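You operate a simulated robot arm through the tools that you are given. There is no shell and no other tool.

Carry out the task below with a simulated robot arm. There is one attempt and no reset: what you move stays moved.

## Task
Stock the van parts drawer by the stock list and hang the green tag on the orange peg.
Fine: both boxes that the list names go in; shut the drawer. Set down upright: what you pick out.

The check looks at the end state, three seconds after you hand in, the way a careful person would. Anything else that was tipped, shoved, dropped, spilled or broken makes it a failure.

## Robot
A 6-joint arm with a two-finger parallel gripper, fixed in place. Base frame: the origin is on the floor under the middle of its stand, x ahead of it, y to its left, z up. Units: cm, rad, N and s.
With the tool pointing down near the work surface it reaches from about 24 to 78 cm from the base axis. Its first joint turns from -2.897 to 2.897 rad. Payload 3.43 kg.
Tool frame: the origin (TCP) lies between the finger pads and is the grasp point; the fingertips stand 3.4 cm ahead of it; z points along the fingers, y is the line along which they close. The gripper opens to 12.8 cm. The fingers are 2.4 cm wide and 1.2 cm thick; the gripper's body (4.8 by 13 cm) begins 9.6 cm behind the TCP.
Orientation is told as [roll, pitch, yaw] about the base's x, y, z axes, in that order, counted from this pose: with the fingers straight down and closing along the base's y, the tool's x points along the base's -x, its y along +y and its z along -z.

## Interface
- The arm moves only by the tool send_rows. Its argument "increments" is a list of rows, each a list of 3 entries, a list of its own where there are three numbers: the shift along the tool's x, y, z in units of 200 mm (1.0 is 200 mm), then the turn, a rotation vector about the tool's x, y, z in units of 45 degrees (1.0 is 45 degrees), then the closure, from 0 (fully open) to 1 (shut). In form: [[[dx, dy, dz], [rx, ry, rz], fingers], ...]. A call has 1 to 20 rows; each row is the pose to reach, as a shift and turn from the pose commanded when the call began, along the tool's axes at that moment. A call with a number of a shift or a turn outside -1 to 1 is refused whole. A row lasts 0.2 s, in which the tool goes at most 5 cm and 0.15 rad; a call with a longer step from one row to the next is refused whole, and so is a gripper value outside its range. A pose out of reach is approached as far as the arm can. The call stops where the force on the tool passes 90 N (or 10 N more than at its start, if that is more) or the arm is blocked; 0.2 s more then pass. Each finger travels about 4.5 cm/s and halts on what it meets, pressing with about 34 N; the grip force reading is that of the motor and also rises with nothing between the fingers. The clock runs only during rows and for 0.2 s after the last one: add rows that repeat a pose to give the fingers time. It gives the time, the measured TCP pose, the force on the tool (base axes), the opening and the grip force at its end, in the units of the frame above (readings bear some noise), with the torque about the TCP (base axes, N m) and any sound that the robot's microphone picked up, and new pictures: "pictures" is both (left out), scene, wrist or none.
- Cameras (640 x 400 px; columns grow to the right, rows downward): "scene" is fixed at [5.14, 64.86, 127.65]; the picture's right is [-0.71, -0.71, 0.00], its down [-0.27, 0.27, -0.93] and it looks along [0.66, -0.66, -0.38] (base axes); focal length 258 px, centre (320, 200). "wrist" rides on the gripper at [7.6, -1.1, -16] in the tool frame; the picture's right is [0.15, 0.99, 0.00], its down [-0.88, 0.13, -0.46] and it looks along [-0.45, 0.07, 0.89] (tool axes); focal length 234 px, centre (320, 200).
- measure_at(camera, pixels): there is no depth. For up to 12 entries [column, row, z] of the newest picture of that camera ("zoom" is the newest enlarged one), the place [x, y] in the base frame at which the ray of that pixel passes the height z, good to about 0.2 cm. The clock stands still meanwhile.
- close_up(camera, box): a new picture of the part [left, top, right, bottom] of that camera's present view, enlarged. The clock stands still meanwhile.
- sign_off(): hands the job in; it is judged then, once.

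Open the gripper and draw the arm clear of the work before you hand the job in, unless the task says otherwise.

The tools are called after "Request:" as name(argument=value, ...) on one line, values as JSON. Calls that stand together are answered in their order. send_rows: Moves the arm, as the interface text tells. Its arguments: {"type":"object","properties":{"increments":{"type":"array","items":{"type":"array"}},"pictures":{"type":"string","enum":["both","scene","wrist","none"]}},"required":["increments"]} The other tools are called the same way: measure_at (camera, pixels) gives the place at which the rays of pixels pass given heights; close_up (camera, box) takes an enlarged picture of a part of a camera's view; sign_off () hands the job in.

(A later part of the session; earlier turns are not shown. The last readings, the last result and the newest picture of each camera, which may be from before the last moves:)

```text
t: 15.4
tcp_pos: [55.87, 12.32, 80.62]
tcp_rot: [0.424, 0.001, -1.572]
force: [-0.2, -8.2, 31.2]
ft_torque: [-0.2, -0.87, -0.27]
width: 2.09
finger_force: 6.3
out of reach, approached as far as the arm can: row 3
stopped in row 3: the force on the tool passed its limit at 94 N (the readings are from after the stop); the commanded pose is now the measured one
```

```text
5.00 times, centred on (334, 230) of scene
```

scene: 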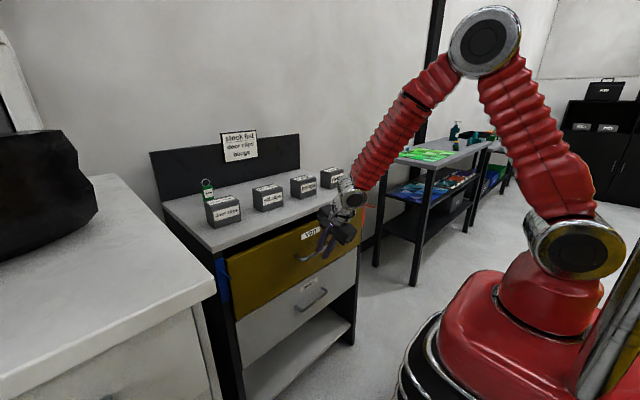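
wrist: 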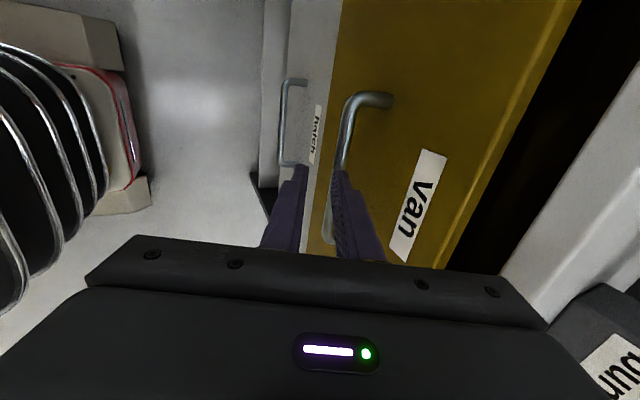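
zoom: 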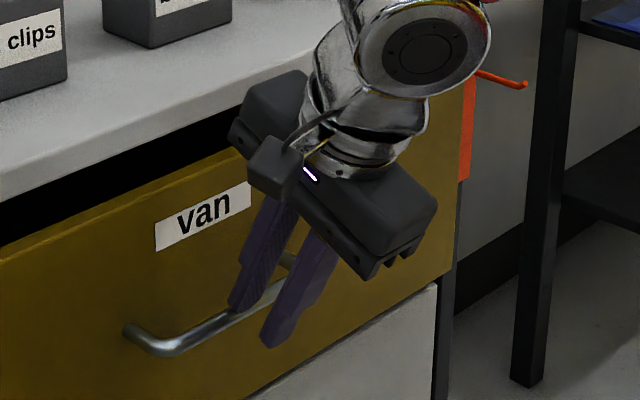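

The bar slipped under the front fingertip, which now presses on it from above (31 N). I lift straight up about 4 cm to free it, then turn toward vertical.

Request:
send_rows(increments=[[[0, 0.03, -0.07], [0, 0, 0], 0.84], [[0, 0.062, -0.137], [0.05, 0, 0], 0.8], [[0, 0.082, -0.182], [0.13, 0, 0], 0.8], [[0, 0.082, -0.182], [0.21, 0, 0], 0.8], [[0, 0.082, -0.182], [0.273, 0, 0], 0.8], [[0, 0.082, -0.182], [0.273, 0, 0], 0.8]])

Request:
close_up(camera="wrist", box=[250, 80, 442, 200])

Request:
close_up(camera="scene", box=[270, 190, 398, 270])

```text
t: 16.8
tcp_pos: [55.65, 12.2, 84.11]
tcp_rot: [0.2, 0.003, -1.574]
force: [-0.4, -0.2, -0.3]
ft_torque: [-0.01, 0.01, -0.01]
width: 2.56
finger_force: 0.0
```

scene: 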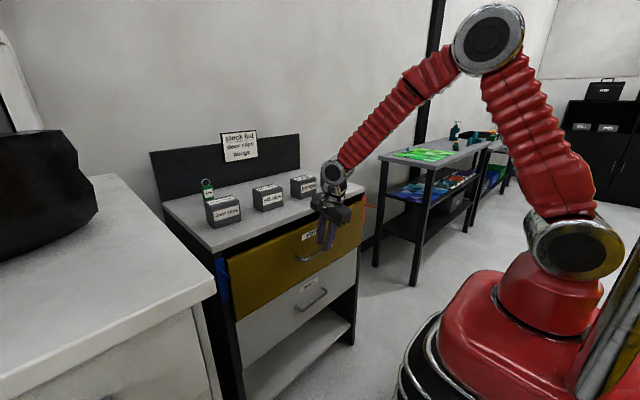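
wrist: 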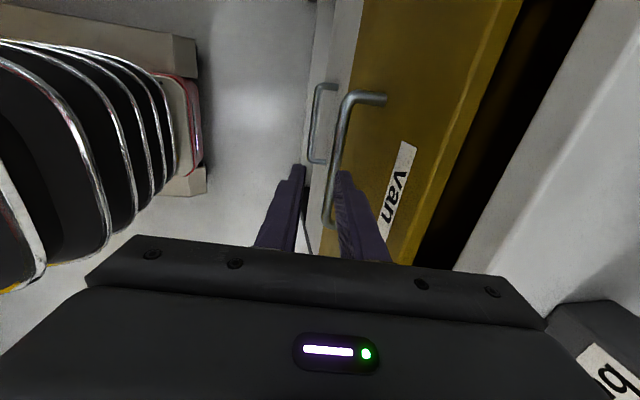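

```text
3.33 times, centred on (346, 140) of wrist
```

zoom: 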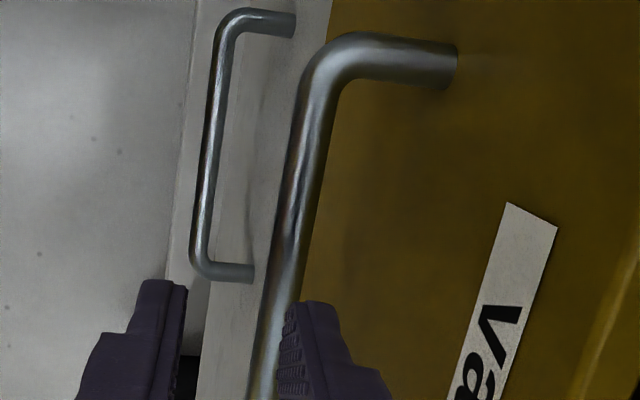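

```text
5.00 times, centred on (334, 230) of scene
```

zoom: 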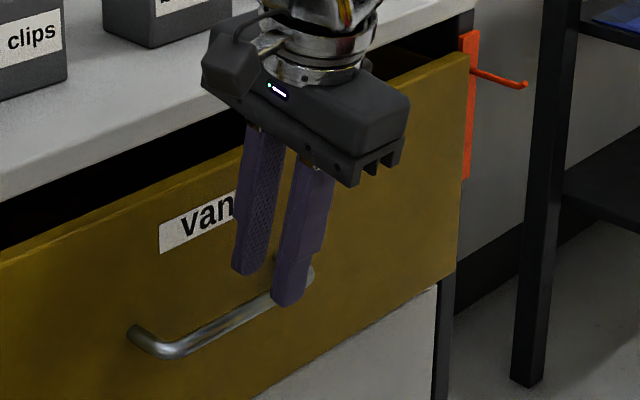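

The fingers are free above the bar. I measure the bar's present place (z≈78.3) and the label's top edge (z≈85.1) in the wrist view.

Request:
measure_at(camera="wrist", pixels=[[341.6, 122, 78.3], [336.5, 143, 78.3], [332.6, 158, 78.3], [417, 148, 85.1], [401.5, 141, 81.5], [387, 99, 78.0]])

Request:
measure_at(camera="scene", pixels=[[299.5, 260.5, 78.3], [310, 256, 78.3], [320, 251, 78.3]])

```text
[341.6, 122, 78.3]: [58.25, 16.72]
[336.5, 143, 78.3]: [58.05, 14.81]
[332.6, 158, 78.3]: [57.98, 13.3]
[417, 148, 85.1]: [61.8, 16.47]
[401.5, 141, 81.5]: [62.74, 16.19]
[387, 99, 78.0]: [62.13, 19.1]
```

```text
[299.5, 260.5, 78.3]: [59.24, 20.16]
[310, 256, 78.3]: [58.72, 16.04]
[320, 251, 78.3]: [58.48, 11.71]
```

The bar is now near x≈58.1 and the drawer front near 61.9. I shift forward 1.25 cm so the tool axis runs through the bar, then check the picture (axis expected near (319.5,167)).

Request:
send_rows(increments=[[[0, 0.031, 0.004], [0, 0, 0], 0.8], [[0, 0.062, 0.009], [0, 0, 0], 0.8], [[0, 0.062, 0.009], [0, 0, 0], 0.8]], pictures="wrist")

Request:
close_up(camera="wrist", box=[256, 120, 384, 200])

```text
t: 17.6
tcp_pos: [56.92, 12.2, 84.3]
tcp_rot: [0.199, 0.0, -1.575]
force: [1.0, 0.4, -0.1]
ft_torque: [0.0, -0.01, -0.01]
width: 2.57
finger_force: 0.1
```

wrist: 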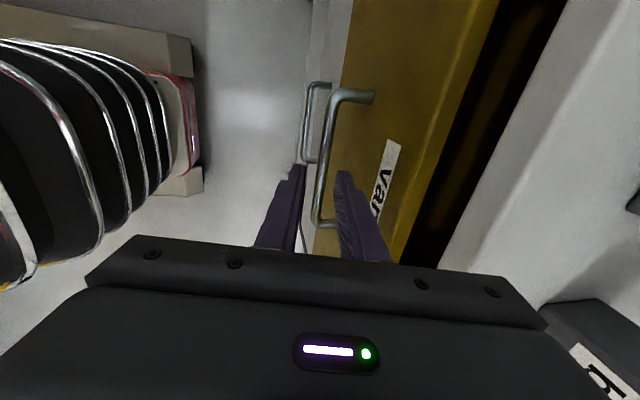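

```text
5.00 times, centred on (320, 160) of wrist
```

zoom: 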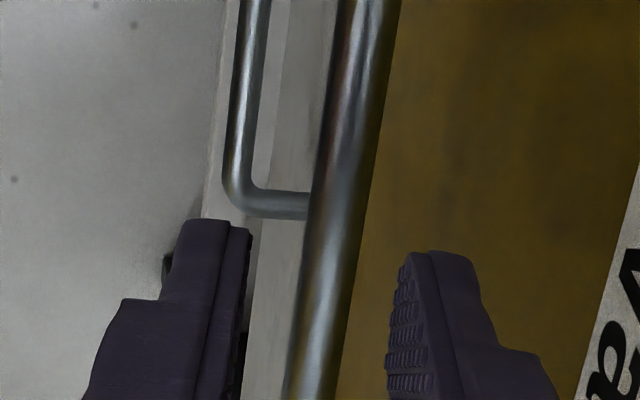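

The bar is 0.2 cm to the panel side of the axis; I correct that and descend 5 cm along the axis, then close to a 1.4 cm cage.

Request:
send_rows(increments=[[[0, 0.01, 0.08], [0, 0, 0], 0.8], [[0, 0.01, 0.16], [0, 0, 0], 0.8], [[0, 0.01, 0.22], [0, 0, 0], 0.8], [[0, 0.01, 0.255], [0, 0, 0], 0.84], [[0, 0.01, 0.255], [0, 0, 0], 0.89], [[0, 0.01, 0.255], [0, 0, 0], 0.89]])

Request:
close_up(camera="wrist", box=[256, 110, 416, 210])

Request:
close_up(camera="scene", box=[270, 190, 398, 270])

```text
t: 19.0
tcp_pos: [58.16, 12.22, 79.13]
tcp_rot: [0.201, 0.0, -1.574]
force: [0.0, 0.6, -1.3]
ft_torque: [-0.02, 0.01, -0.04]
width: 1.43
finger_force: 0.2
```

scene: 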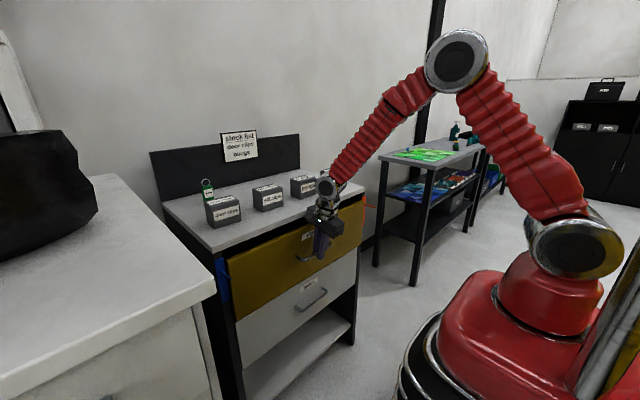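
wrist: 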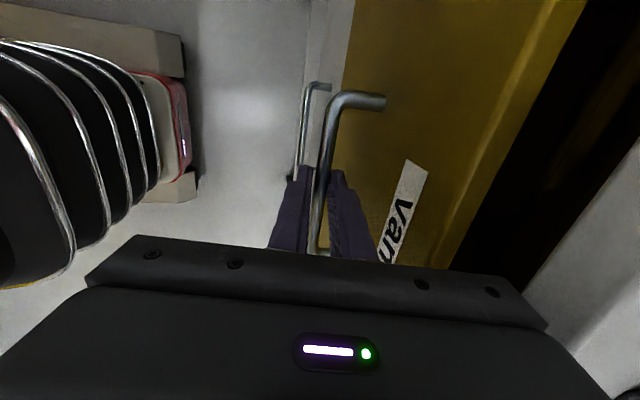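

```text
4.00 times, centred on (336, 160) of wrist
```

zoom: 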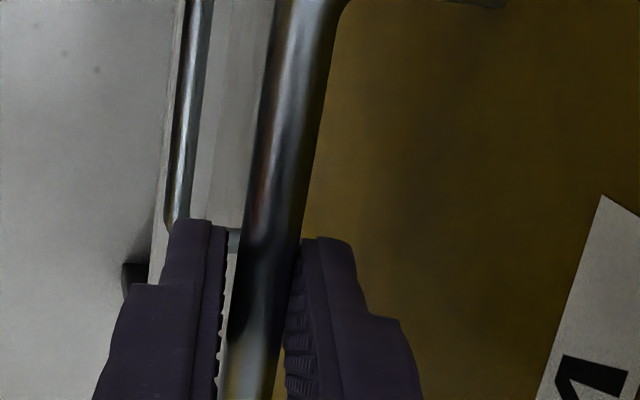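

```text
5.00 times, centred on (334, 230) of scene
```

zoom: 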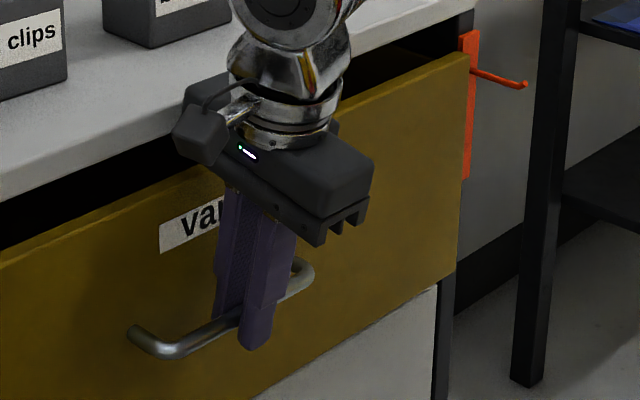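

The bar is hooked well. I pull back about 6 cm in 1 cm steps while turning the tool gradually to 3° from vertical.

Request:
send_rows(increments=[[[0, -0.048, -0.01], [0.03, 0, 0], 0.89], [[0, -0.096, -0.02], [0.063, 0, 0], 0.89], [[0, -0.145, -0.03], [0.095, 0, 0], 0.89], [[0, -0.193, -0.04], [0.126, 0, 0], 0.89], [[0, -0.241, -0.05], [0.158, 0, 0], 0.89], [[0, -0.2894, -0.06], [0.189, 0, 0], 0.89], [[0, -0.2894, -0.06], [0.189, 0, 0], 0.89]])

Request:
close_up(camera="wrist", box=[256, 110, 416, 210])

```text
t: 20.6
tcp_pos: [52.2, 12.4, 79.39]
tcp_rot: [0.052, -0.001, -1.575]
force: [-0.6, 0.1, 0.3]
ft_torque: [0.0, -0.03, -0.01]
width: 1.39
finger_force: 0.1
```

scene: 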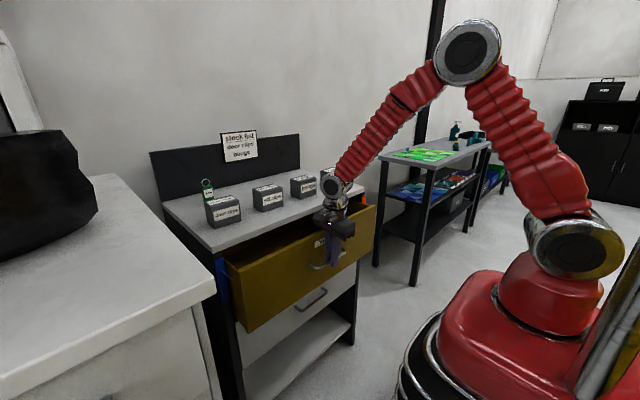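
wrist: 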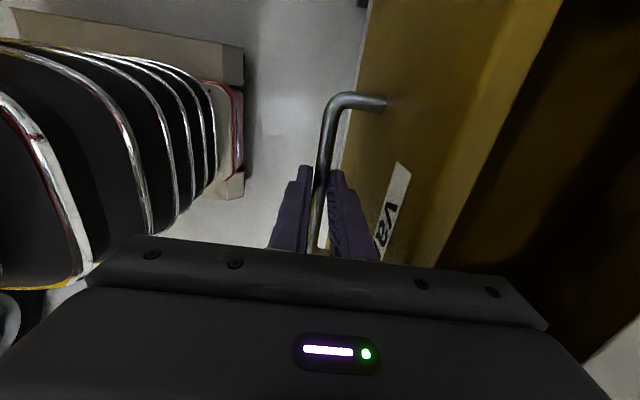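

```text
4.00 times, centred on (336, 160) of wrist
```

zoom: 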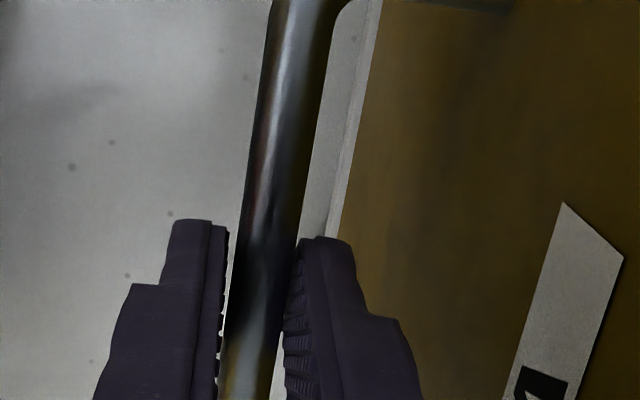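

The drawer is now about 8 cm open and the hook holds. I continue pulling another 6 cm, letting the tool tilt slightly inward.

Request:
send_rows(increments=[[[0, -0.051, -0.003], [0.033, 0, 0], 0.89], [[0, -0.1015, -0.005], [0.067, 0, 0], 0.89], [[0, -0.152, -0.008], [0.1, 0, 0], 0.89], [[0, -0.203, -0.0106], [0.133, 0, 0], 0.89], [[0, -0.254, -0.013], [0.167, 0, 0], 0.89], [[0, -0.3045, -0.0159], [0.2, 0, 0], 0.89], [[0, -0.3045, -0.0159], [0.2, 0, 0], 0.89]])

Request:
close_up(camera="wrist", box=[256, 110, 416, 210])

```text
t: 22.2
tcp_pos: [46.12, 12.39, 79.45]
tcp_rot: [-0.104, 0.001, -1.573]
force: [0.0, 0.5, -0.2]
ft_torque: [0.0, 0.0, 0.03]
width: 1.41
finger_force: 0.0
```

scene: 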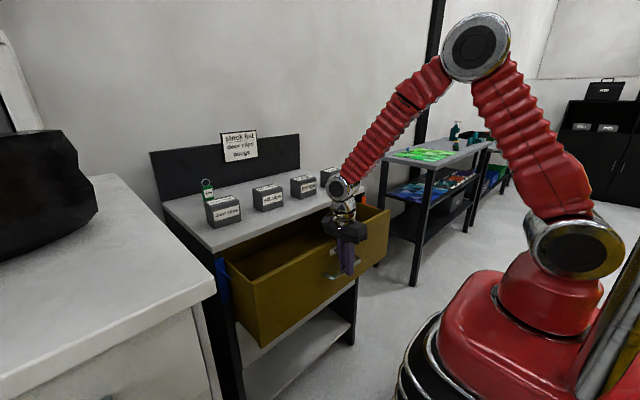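
wrist: 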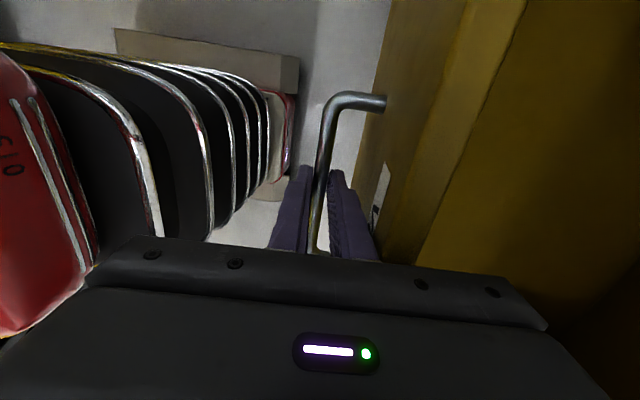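

```text
4.00 times, centred on (336, 160) of wrist
```

zoom: 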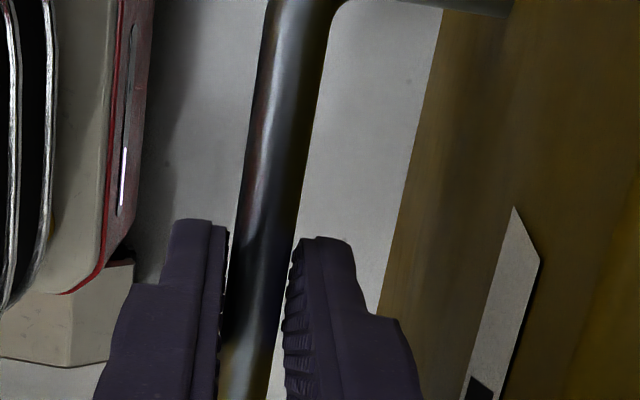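

About 14 cm open now. I pull another 5.4 cm in the same way for more working room.

Request:
send_rows(increments=[[[0, -0.045, 0.005], [0.033, 0, 0], 0.89], [[0, -0.09, 0.01], [0.067, 0, 0], 0.89], [[0, -0.134, 0.015], [0.1, 0, 0], 0.89], [[0, -0.179, 0.02], [0.133, 0, 0], 0.89], [[0, -0.223, 0.025], [0.167, 0, 0], 0.89], [[0, -0.268, 0.0295], [0.2, 0, 0], 0.89], [[0, -0.268, 0.0295], [0.2, 0, 0], 0.89]])

Request:
close_up(camera="scene", box=[200, 180, 400, 305])

```text
t: 23.8
tcp_pos: [43.31, 12.4, 79.28]
tcp_rot: [-0.161, 0.012, -1.572]
force: [-10.8, -88.4, 3.4]
ft_torque: [-1.09, -49.03, -3.72]
width: 1.4
finger_force: 0.1
```

scene: 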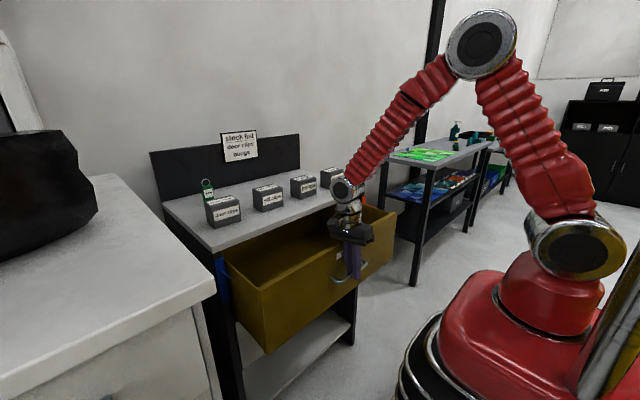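
wrist: 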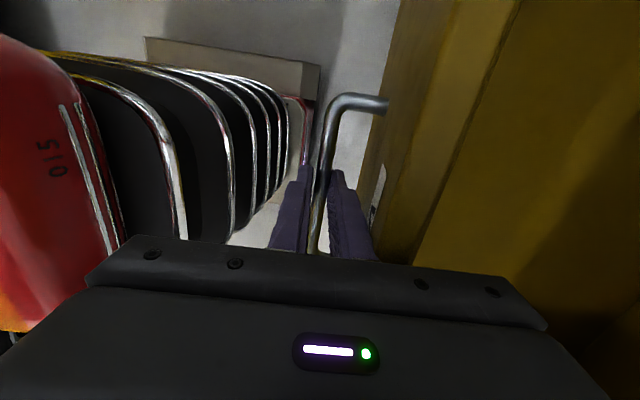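

```text
3.20 times, centred on (300, 242) of scene
```

zoom: 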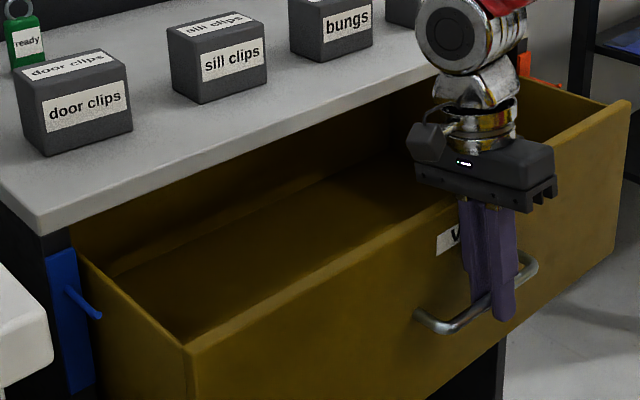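

The drawer seems to have reached its end stop at about 17 cm open (TCP held at x=43.3, forces up). I relax the command by moving forward about 3 cm and turning back to match the measured pose.

Request:
send_rows(increments=[[[0, 0.07, -0.018], [-0.067, 0, 0], 0.89], [[0, 0.14, -0.0375], [-0.133, 0, 0], 0.89], [[0, 0.15, -0.04], [-0.133, 0, 0], 0.86], [[0, 0.15, -0.04], [-0.133, 0, 0], 0.86]])

```text
t: 24.8
tcp_pos: [44.17, 12.34, 79.34]
tcp_rot: [-0.142, 0.001, -1.569]
force: [-1.3, -31.1, 1.1]
ft_torque: [0.63, -18.48, -0.71]
width: 1.73
finger_force: 0.1
```

scene: 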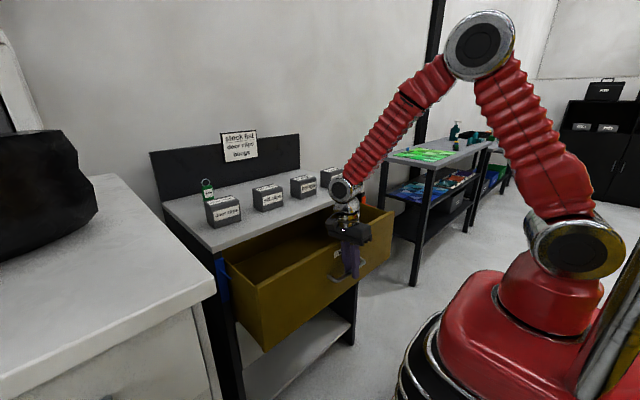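
wrist: 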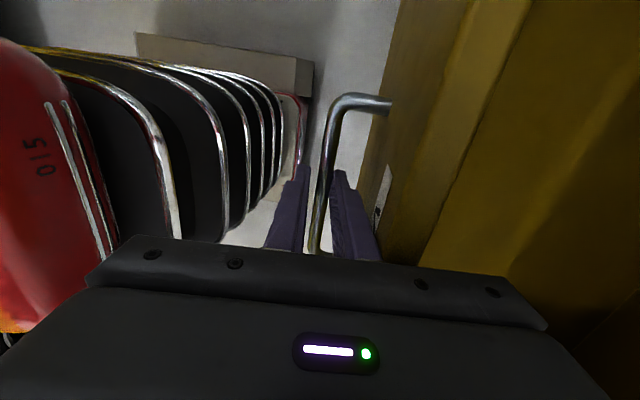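

Some residual reaction remains (a wrist limit rather than the drawer, judging by the torque), but the drawer is ~16 cm open, which is enough. I open the fingers slightly and back out upward along the tool axis.

Request:
send_rows(increments=[[[0, 0, 0], [0, 0, 0], 0.81], [[0, 0, -0.06], [-0.05, 0, 0], 0.81], [[0, 0, -0.15], [-0.1, 0, 0], 0.8], [[0, 0, -0.3], [-0.15, 0, 0], 0.8], [[0, 0, -0.5], [-0.2, 0, 0], 0.8], [[0, 0, -0.7], [-0.2, 0, 0], 0.8], [[0, 0, -0.9], [-0.2, 0, 0], 0.8], [[0, 0, -0.9], [-0.2, 0, 0], 0.8]])

Request:
close_up(camera="scene", box=[200, 170, 400, 295])

```text
t: 25.4
tcp_pos: [43.5, 12.2, 79.42]
tcp_rot: [-0.138, -0.002, -1.57]
force: [0.8, 0.1, -38.9]
ft_torque: [0.46, -5.87, -0.09]
width: 2.87
finger_force: 2.9
stopped in row 3: the force on the tool passed its limit at 115 N (the readings are from after the stop); the commanded pose is now the measured one
```

scene: 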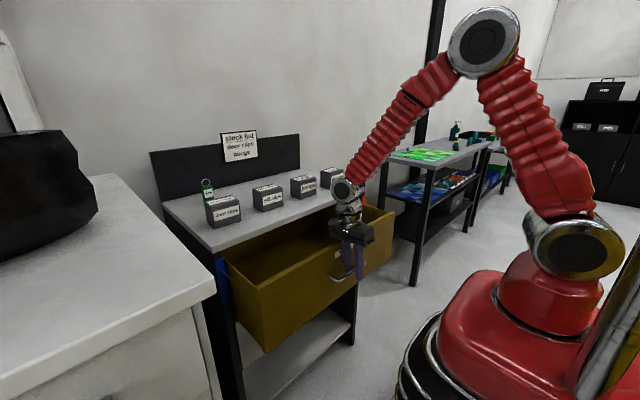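
wrist: 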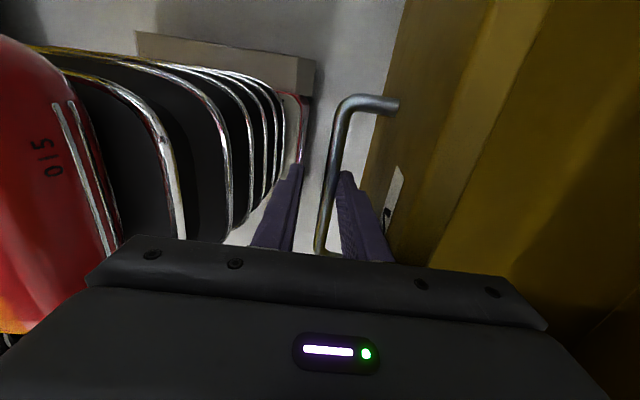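

```text
3.20 times, centred on (300, 232) of scene
```

zoom: 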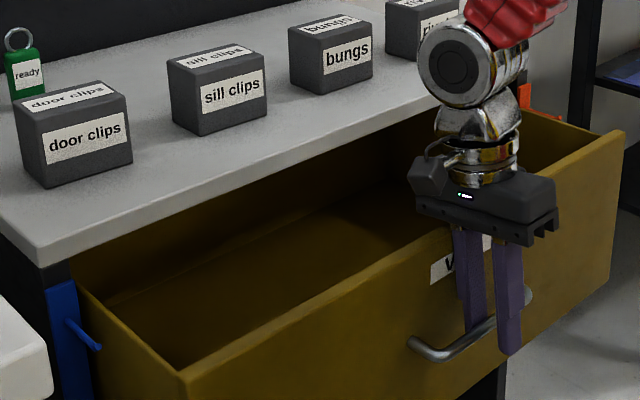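

The lift was stopped at 115 N with a downward force on the tool, though nothing visible lies above it. I hold still a moment to see what force remains now that the command equals the measured pose.

Request:
send_rows(increments=[[[0, 0, 0], [0, 0, 0], 0.8], [[0, 0, 0], [0, 0, 0], 0.8]])

Request:
close_up(camera="wrist", box=[230, 80, 422, 200])

Request:
close_up(camera="scene", box=[310, 170, 406, 230])

Request:
close_up(camera="scene", box=[310, 225, 390, 275])

```text
t: 26.0
tcp_pos: [43.47, 12.28, 79.51]
tcp_rot: [-0.139, -0.001, -1.571]
force: [2.2, -0.5, -53.4]
ft_torque: [-0.18, -5.39, -0.69]
width: 2.95
finger_force: 3.7
```

scene: 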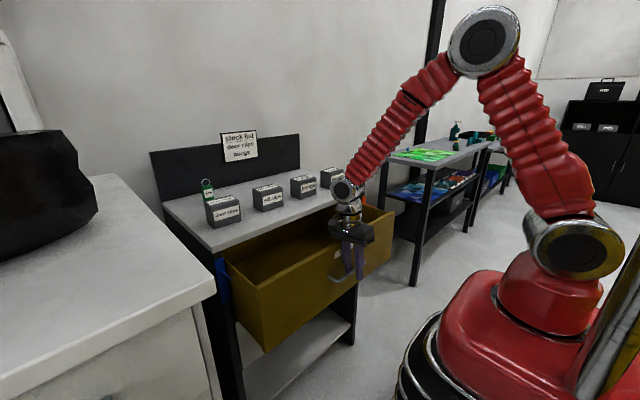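
wrist: 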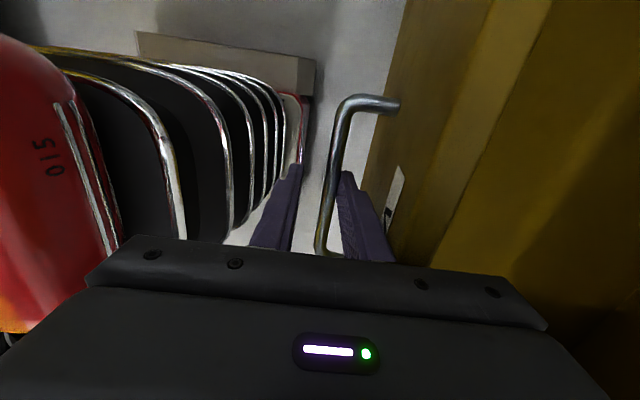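

```text
3.33 times, centred on (326, 140) of wrist
```

zoom: 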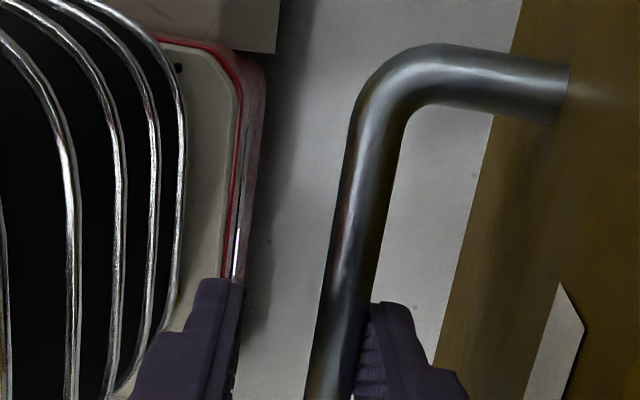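

```text
6.67 times, centred on (358, 200) of scene
```

zoom: 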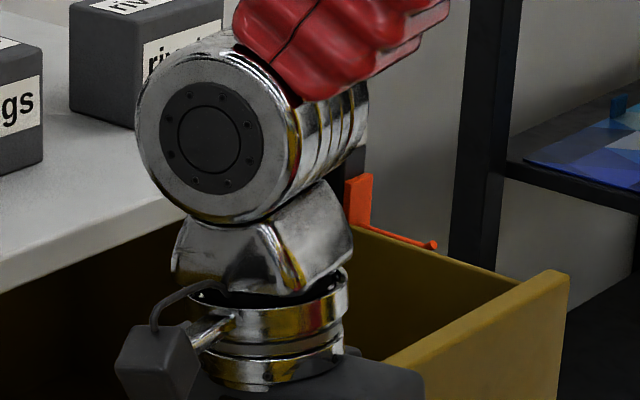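

```text
8.00 times, centred on (350, 250) of scene
```

zoom: 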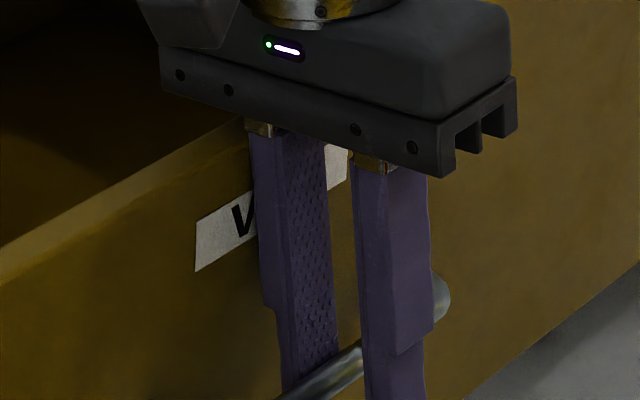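

The readings fit a wedge: with the tool tilted inward 8°, the front finger is jammed between the bar (below) and the drawer front's upper part. I rotate the tool back to vertical about the bar with a slight forward shift to unjam it.

Request:
send_rows(increments=[[[0, 0.01, 0], [-0.06, 0, 0], 0.8], [[0, 0.02, 0], [-0.12, 0, 0], 0.8], [[0, 0.03, -0.004], [-0.18, 0, 0], 0.8], [[0, 0.035, -0.005], [-0.22, 0, 0], 0.8], [[0, 0.035, -0.005], [-0.22, 0, 0], 0.8]])

Request:
close_up(camera="wrist", box=[230, 80, 422, 200])

```text
t: 27.2
tcp_pos: [43.99, 12.42, 79.56]
tcp_rot: [0.036, -0.001, -1.568]
force: [-0.3, -0.1, 0.0]
ft_torque: [0.04, 0.01, -0.02]
width: 2.58
finger_force: 0.0
```

scene: 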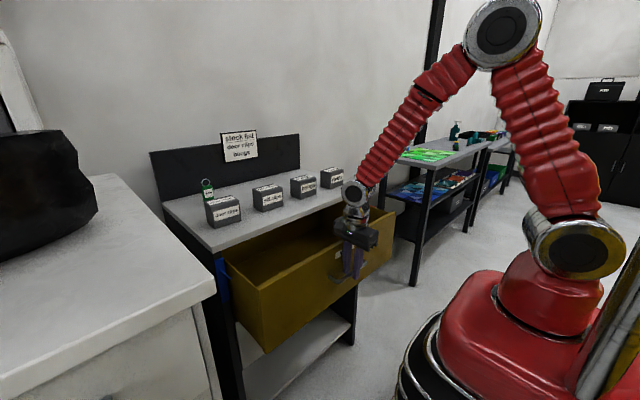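
wrist: 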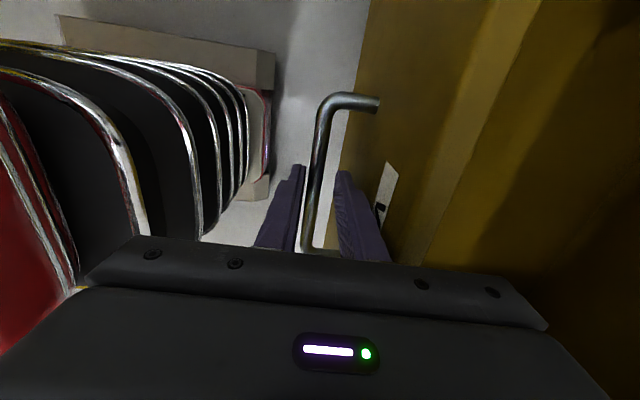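

```text
3.33 times, centred on (326, 140) of wrist
```

zoom: 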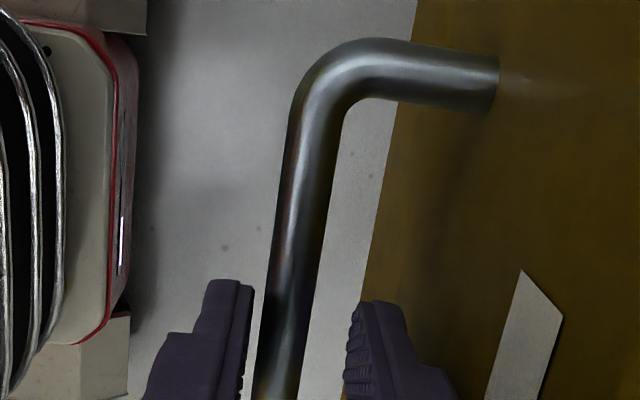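

Free: zero force and the bar sits clear between the fingers. Now I lift 18 cm straight up along the tool axis.

Request:
send_rows(increments=[[[0, 0.005, -0.08], [0, 0, 0], 0.8], [[0, 0.005, -0.2], [0, 0, 0], 0.8], [[0, 0.005, -0.4], [0, 0, 0], 0.8], [[0, 0.005, -0.6], [0, 0, 0], 0.8], [[0, 0.005, -0.8], [0, 0, 0], 0.7], [[0, 0.005, -0.95], [0, 0, 0], 0.5], [[0, 0.005, -0.95], [0, 0, 0], 0.3]])

```text
t: 28.8
tcp_pos: [43.36, 12.46, 98.58]
tcp_rot: [0.034, -0.001, -1.571]
force: [-0.1, -0.1, -0.1]
ft_torque: [0.0, 0.02, 0.0]
width: 8.96
finger_force: 0.4
```

scene: 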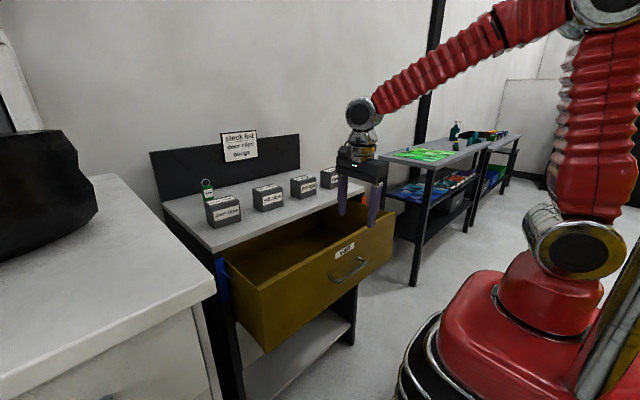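
wrist: 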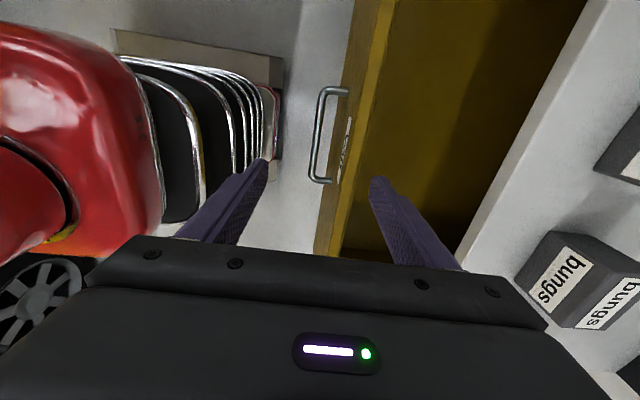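

The drawer stands open. I enlarge both views to measure its front's top edge, inside floor and walls.

Request:
close_up(camera="scene", box=[210, 190, 402, 310])

Request:
close_up(camera="wrist", box=[300, 0, 620, 200])

```text
3.33 times, centred on (306, 250) of scene
```

zoom: 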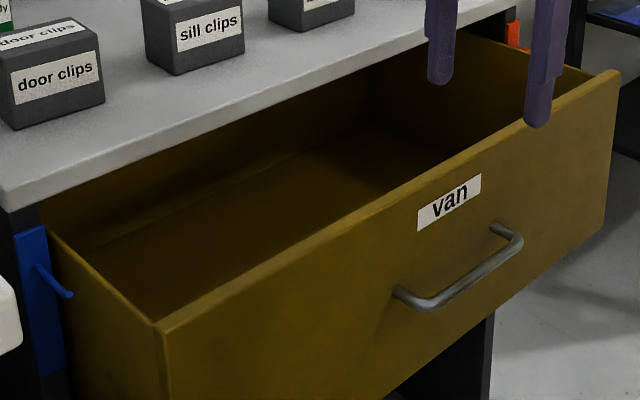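

```text
2.00 times, centred on (460, 100) of wrist
```

zoom: 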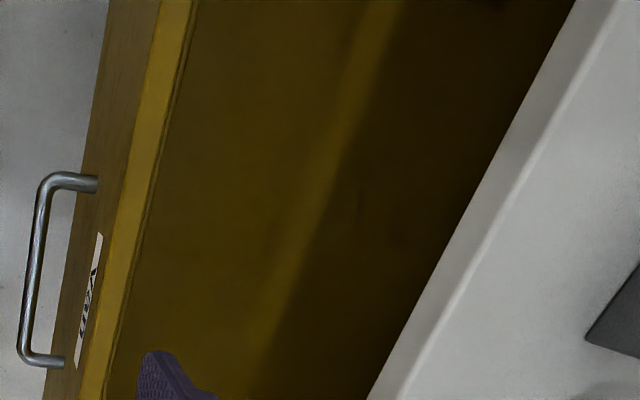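

I measure the drawer front's corners, label and seams from the scene and wrist pictures at candidate heights.

Request:
measure_at(camera="scene", pixels=[[335.4, 253.6, 85.1], [258, 288.4, 86], [258, 288.4, 88], [396, 211.6, 86], [396, 211.6, 88], [235.5, 264.1, 70], [235.5, 264.1, 74], [235.5, 264.1, 78], [322.5, 227.5, 70], [322.5, 227.5, 74], [322.5, 227.5, 78]])

Request:
measure_at(camera="wrist", pixels=[[379, 0, 86], [379, 0, 88], [340, 198, 88], [396, 0, 88], [353, 198, 88], [357, 50, 85.1], [327, 125, 78.3], [470, 0, 72], [470, 0, 76], [430, 200, 72], [430, 200, 76]])

```text
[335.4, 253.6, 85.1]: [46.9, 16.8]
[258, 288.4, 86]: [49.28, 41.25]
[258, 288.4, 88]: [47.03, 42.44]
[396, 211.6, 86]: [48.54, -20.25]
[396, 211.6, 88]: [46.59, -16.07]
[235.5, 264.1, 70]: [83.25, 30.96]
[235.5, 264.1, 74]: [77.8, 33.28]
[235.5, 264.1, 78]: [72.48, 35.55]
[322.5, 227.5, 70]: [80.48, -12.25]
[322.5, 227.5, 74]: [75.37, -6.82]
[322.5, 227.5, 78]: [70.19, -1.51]
```

```text
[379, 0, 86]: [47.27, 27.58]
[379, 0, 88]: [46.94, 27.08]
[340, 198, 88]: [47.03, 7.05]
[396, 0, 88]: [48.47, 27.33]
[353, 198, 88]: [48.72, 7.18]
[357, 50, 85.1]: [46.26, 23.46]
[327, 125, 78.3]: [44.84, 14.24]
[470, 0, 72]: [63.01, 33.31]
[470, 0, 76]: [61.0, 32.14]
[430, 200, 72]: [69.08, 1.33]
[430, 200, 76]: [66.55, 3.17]
```

The drawer front is at x≈47.0–48.6, top z≈88, so there is about 15 cm of open depth before the bench edge. Now I turn the tool back so the fingers close along y, while rising and moving forward, for the bungs box.

Request:
send_rows(increments=[[[0, 0.06, -0.12], [0, 0, -0.17], 0.3], [[0, 0.15, -0.24], [0, 0, -0.34], 0.25], [[0, 0.25, -0.36], [0, 0, -0.51], 0.18], [[0, 0.35, -0.48], [0, 0, -0.68], 0.18], [[0, 0.45, -0.6], [0, 0, -0.85], 0.18], [[0, 0.55, -0.7], [0, 0, -1.0], 0.18], [[0, 0.55, -0.7], [0, 0, -1.0], 0.18]], pictures="none")

Request:
send_rows(increments=[[[0, 0, 0], [0, 0, -0.17], 0.18], [[0, 0, 0], [0, 0, -0.34], 0.18], [[0, 0, 0], [0, 0, -0.51], 0.18], [[0, 0, 0], [0, 0, -0.68], 0.18], [[0, 0, 0], [0, 0, -0.85], 0.18], [[0, 0, 0], [0, 0, -1.0], 0.18], [[0, 0, 0], [0, 0, -1.0], 0.18]])

```text
t: 30.4
tcp_pos: [53.93, 12.18, 112.79]
tcp_rot: [0.022, -0.024, -0.785]
force: [0.1, -0.8, 0.1]
ft_torque: [0.01, -0.01, -0.03]
width: 10.49
finger_force: 0.0
```

```text
t: 32.0
tcp_pos: [54.02, 12.41, 112.93]
tcp_rot: [-0.002, -0.032, 0.002]
force: [0.3, -1.4, 0.1]
ft_torque: [-0.01, -0.01, -0.04]
width: 10.49
finger_force: 0.1
```

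scene: 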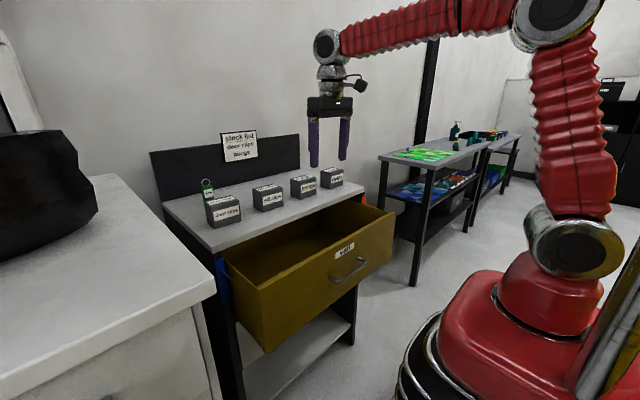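
wrist: 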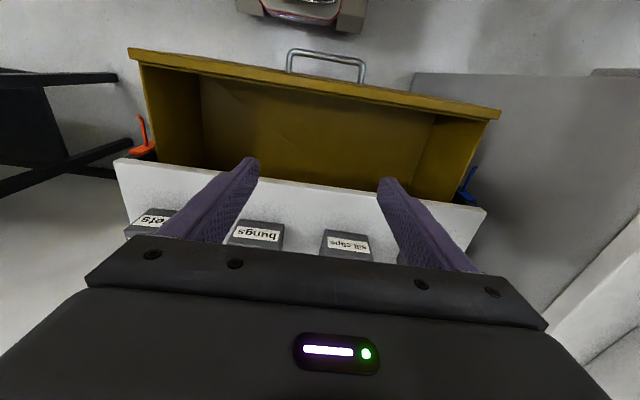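

The drawer is empty and the tool is square again. I enlarge the wrist view to refine the bungs box's y-position before approaching from the front.

Request:
close_up(camera="wrist", box=[200, 190, 400, 260])

Request:
measure_at(camera="wrist", pixels=[[236, 219, 92], [282, 225, 92], [228, 241, 99], [283, 250, 99], [325, 230, 92], [367, 236, 92]])

```text
3.20 times, centred on (300, 225) of wrist
```

zoom: 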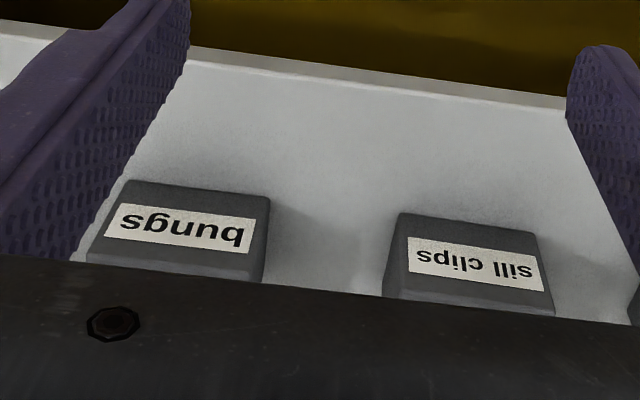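

```text
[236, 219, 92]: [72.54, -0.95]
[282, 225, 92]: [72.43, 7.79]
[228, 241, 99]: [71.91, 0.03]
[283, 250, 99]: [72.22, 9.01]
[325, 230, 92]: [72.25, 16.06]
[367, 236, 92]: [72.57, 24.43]
```

Bungs is centred near (75.4, 3.95). I move to (64, 3.95, 104), then down to z=98 in front of the box.

Request:
send_rows(increments=[[[-0.12, -0.106, 0.115], [0, 0.01, 0], 0.18], [[-0.24, -0.212, 0.23], [0, 0.02, 0], 0.18], [[-0.36, -0.317, 0.345], [0, 0.03, 0], 0.18], [[-0.4855, -0.423, 0.46], [0, 0.041, 0], 0.18], [[-0.4855, -0.423, 0.6], [0, 0.041, 0], 0.18], [[-0.4855, -0.423, 0.75], [0, 0.041, 0], 0.18], [[-0.4855, -0.423, 0.75], [0, 0.041, 0], 0.18]])

```text
t: 33.6
tcp_pos: [64.21, 4.12, 98.29]
tcp_rot: [-0.002, -0.002, 0.0]
force: [-0.7, 0.1, 0.1]
ft_torque: [-0.01, -0.01, 0.0]
width: 10.5
finger_force: 0.0
```

scene: 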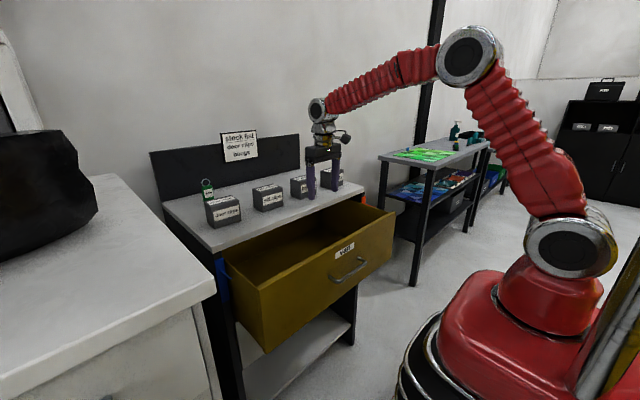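
wrist: 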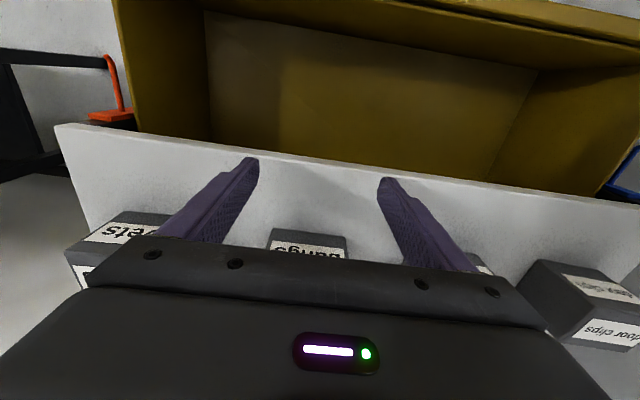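

I'm in front of the bungs box at z=98.3; I check its lateral centring in an enlargement.

Request:
close_up(camera="wrist", box=[230, 170, 390, 270])

Request:
measure_at(camera="wrist", pixels=[[273, 230, 92], [347, 236, 92], [266, 250, 98]])

```text
4.00 times, centred on (310, 220) of wrist
```

zoom: 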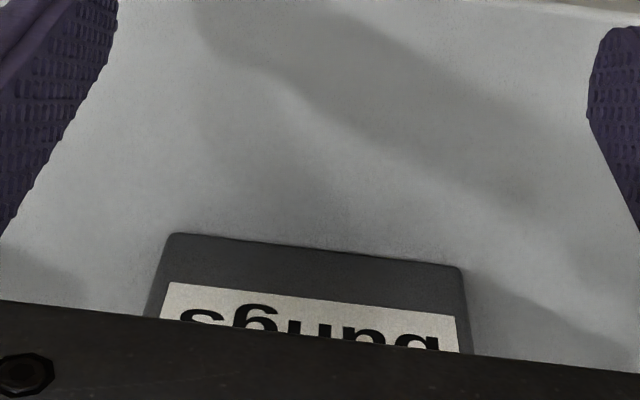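

```text
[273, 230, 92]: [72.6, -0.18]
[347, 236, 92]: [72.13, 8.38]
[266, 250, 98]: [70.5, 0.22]
```

Centred within about 0.1 cm. I slide forward 11.2 cm so the box sits between the fingers, then close on it.

Request:
send_rows(increments=[[[-0.11, -0.006, 0], [0, 0, 0], 0.18], [[-0.22, -0.006, 0], [0, 0, 0], 0.18], [[-0.33, -0.006, 0], [0, 0, 0], 0.18], [[-0.44, -0.006, 0], [0, 0, 0], 0.18], [[-0.56, -0.006, 0], [0, 0, 0], 0.18], [[-0.56, -0.006, 0], [0, 0, 0], 0.18], [[-0.56, -0.006, 0], [0, 0, 0], 0.6], [[-0.56, -0.006, 0], [0, 0, 0], 0.6], [[-0.56, -0.006, 0], [0, 0, 0], 0.6], [[-0.56, -0.006, 0], [0, 0, 0], 0.6]])

Request:
close_up(camera="scene", box=[240, 130, 368, 210])

```text
t: 35.8
tcp_pos: [75.35, 3.76, 98.11]
tcp_rot: [-0.002, -0.003, 0.001]
force: [1.3, 0.6, -0.2]
ft_torque: [0.11, -0.04, -0.03]
width: 8.46
finger_force: 33.9
```

scene: 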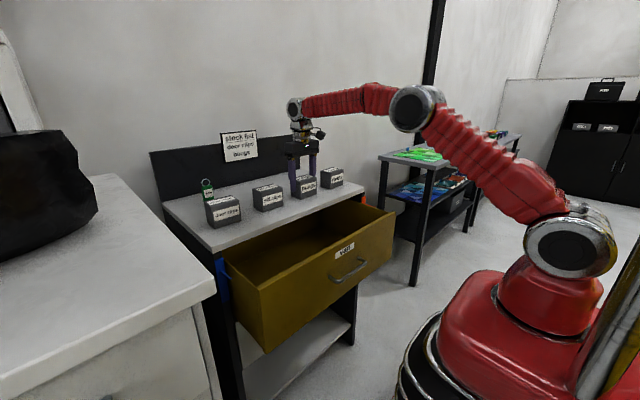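
wrist: 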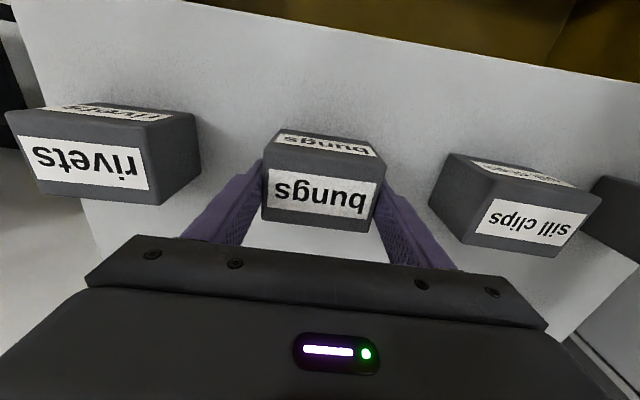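

```text
5.00 times, centred on (304, 170) of scene
```

zoom: 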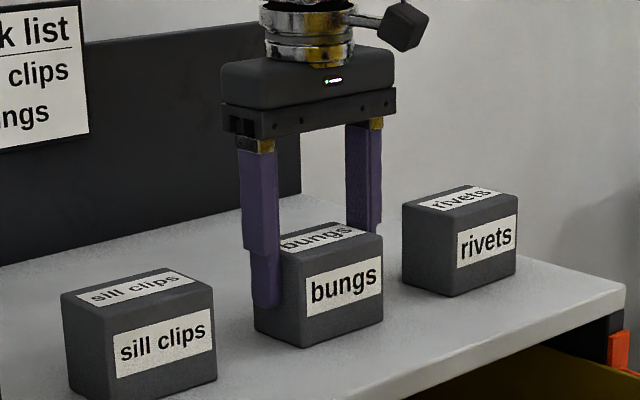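

Bungs is gripped (8.46 cm wide, 33.9 N). I lift 4 cm and draw it back to x≈56.5, over the open drawer.

Request:
send_rows(increments=[[[0, 0, -0.05], [0, 0, 0], 0.6], [[0, 0, -0.12], [0, 0, 0], 0.6], [[0, 0, -0.2], [0, 0, 0], 0.6], [[0.1, 0, -0.22], [0, 0, 0], 0.6], [[0.25, 0, -0.22], [0, 0, 0], 0.6], [[0.4, 0, -0.22], [0, 0, 0], 0.6], [[0.55, 0, -0.22], [0, 0, 0], 0.6], [[0.7, 0, -0.22], [0, 0, 0], 0.6], [[0.84, -0.03, -0.22], [0, 0, 0], 0.6], [[0.94, -0.06, -0.22], [0, 0, 0], 0.6], [[0.94, -0.06, -0.22], [0, 0, 0], 0.6]])

```text
t: 38.2
tcp_pos: [56.66, 2.63, 102.83]
tcp_rot: [-0.002, -0.001, 0.0]
force: [-0.3, 0.9, -1.7]
ft_torque: [0.0, 0.02, 0.0]
width: 8.45
finger_force: 34.0
```

scene: 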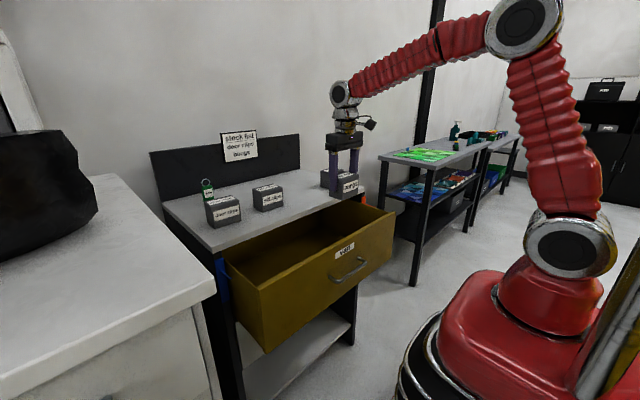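
wrist: 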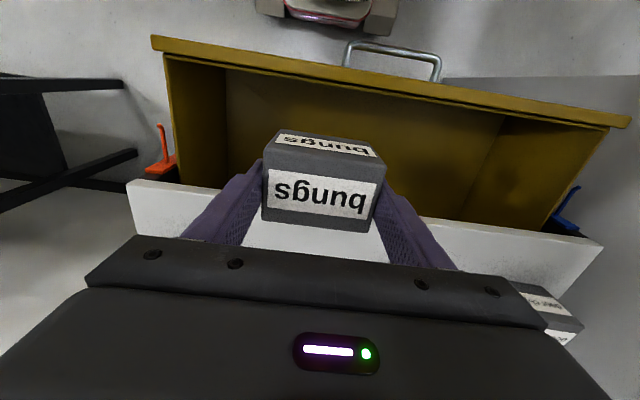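

The box hangs level over the drawer. I look closer at the drawer inside to estimate its floor height before lowering.

Request:
close_up(camera="wrist", box=[130, 20, 450, 220])

Request:
measure_at(camera="scene", pixels=[[237, 320, 64], [237, 320, 68], [237, 320, 72], [268, 353, 68], [268, 353, 72]])

Request:
close_up(camera="scene", box=[210, 230, 322, 300])

```text
2.00 times, centred on (290, 120) of wrist
```

zoom: 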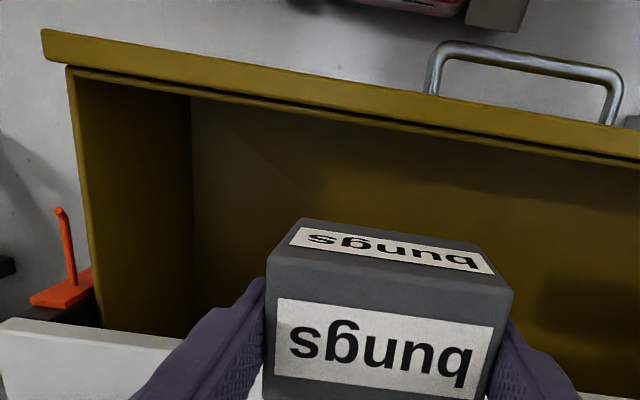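

```text
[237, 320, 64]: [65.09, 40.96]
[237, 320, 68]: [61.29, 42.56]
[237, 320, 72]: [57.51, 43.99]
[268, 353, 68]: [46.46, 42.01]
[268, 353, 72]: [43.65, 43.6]
```

```text
5.71 times, centred on (266, 265) of scene
```

zoom: 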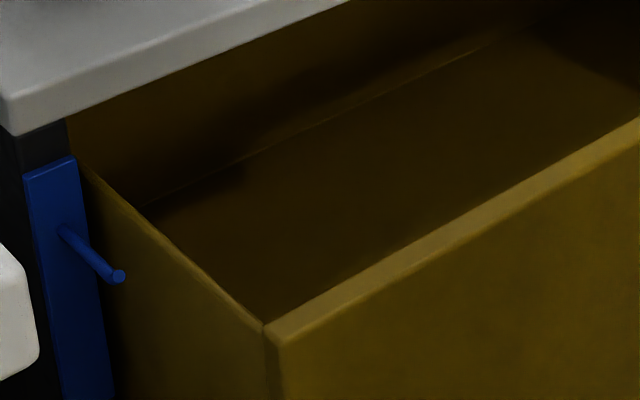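

The drawer's side-wall/floor seam shows at wrist column ≈226 (rows 70–170). I use the known wall position to solve for the floor height.

Request:
measure_at(camera="wrist", pixels=[[226, 90, 68], [226, 90, 72], [226, 90, 76], [226, 130, 68], [226, 130, 72], [226, 130, 76], [170, 80, 86], [170, 80, 88], [178, 170, 84], [178, 170, 86]])

```text
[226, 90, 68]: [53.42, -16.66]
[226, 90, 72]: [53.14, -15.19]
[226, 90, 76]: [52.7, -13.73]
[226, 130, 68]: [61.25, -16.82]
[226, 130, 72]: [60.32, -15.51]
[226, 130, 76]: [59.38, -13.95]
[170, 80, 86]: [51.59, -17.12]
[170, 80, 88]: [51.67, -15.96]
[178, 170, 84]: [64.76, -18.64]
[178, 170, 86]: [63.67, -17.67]
```

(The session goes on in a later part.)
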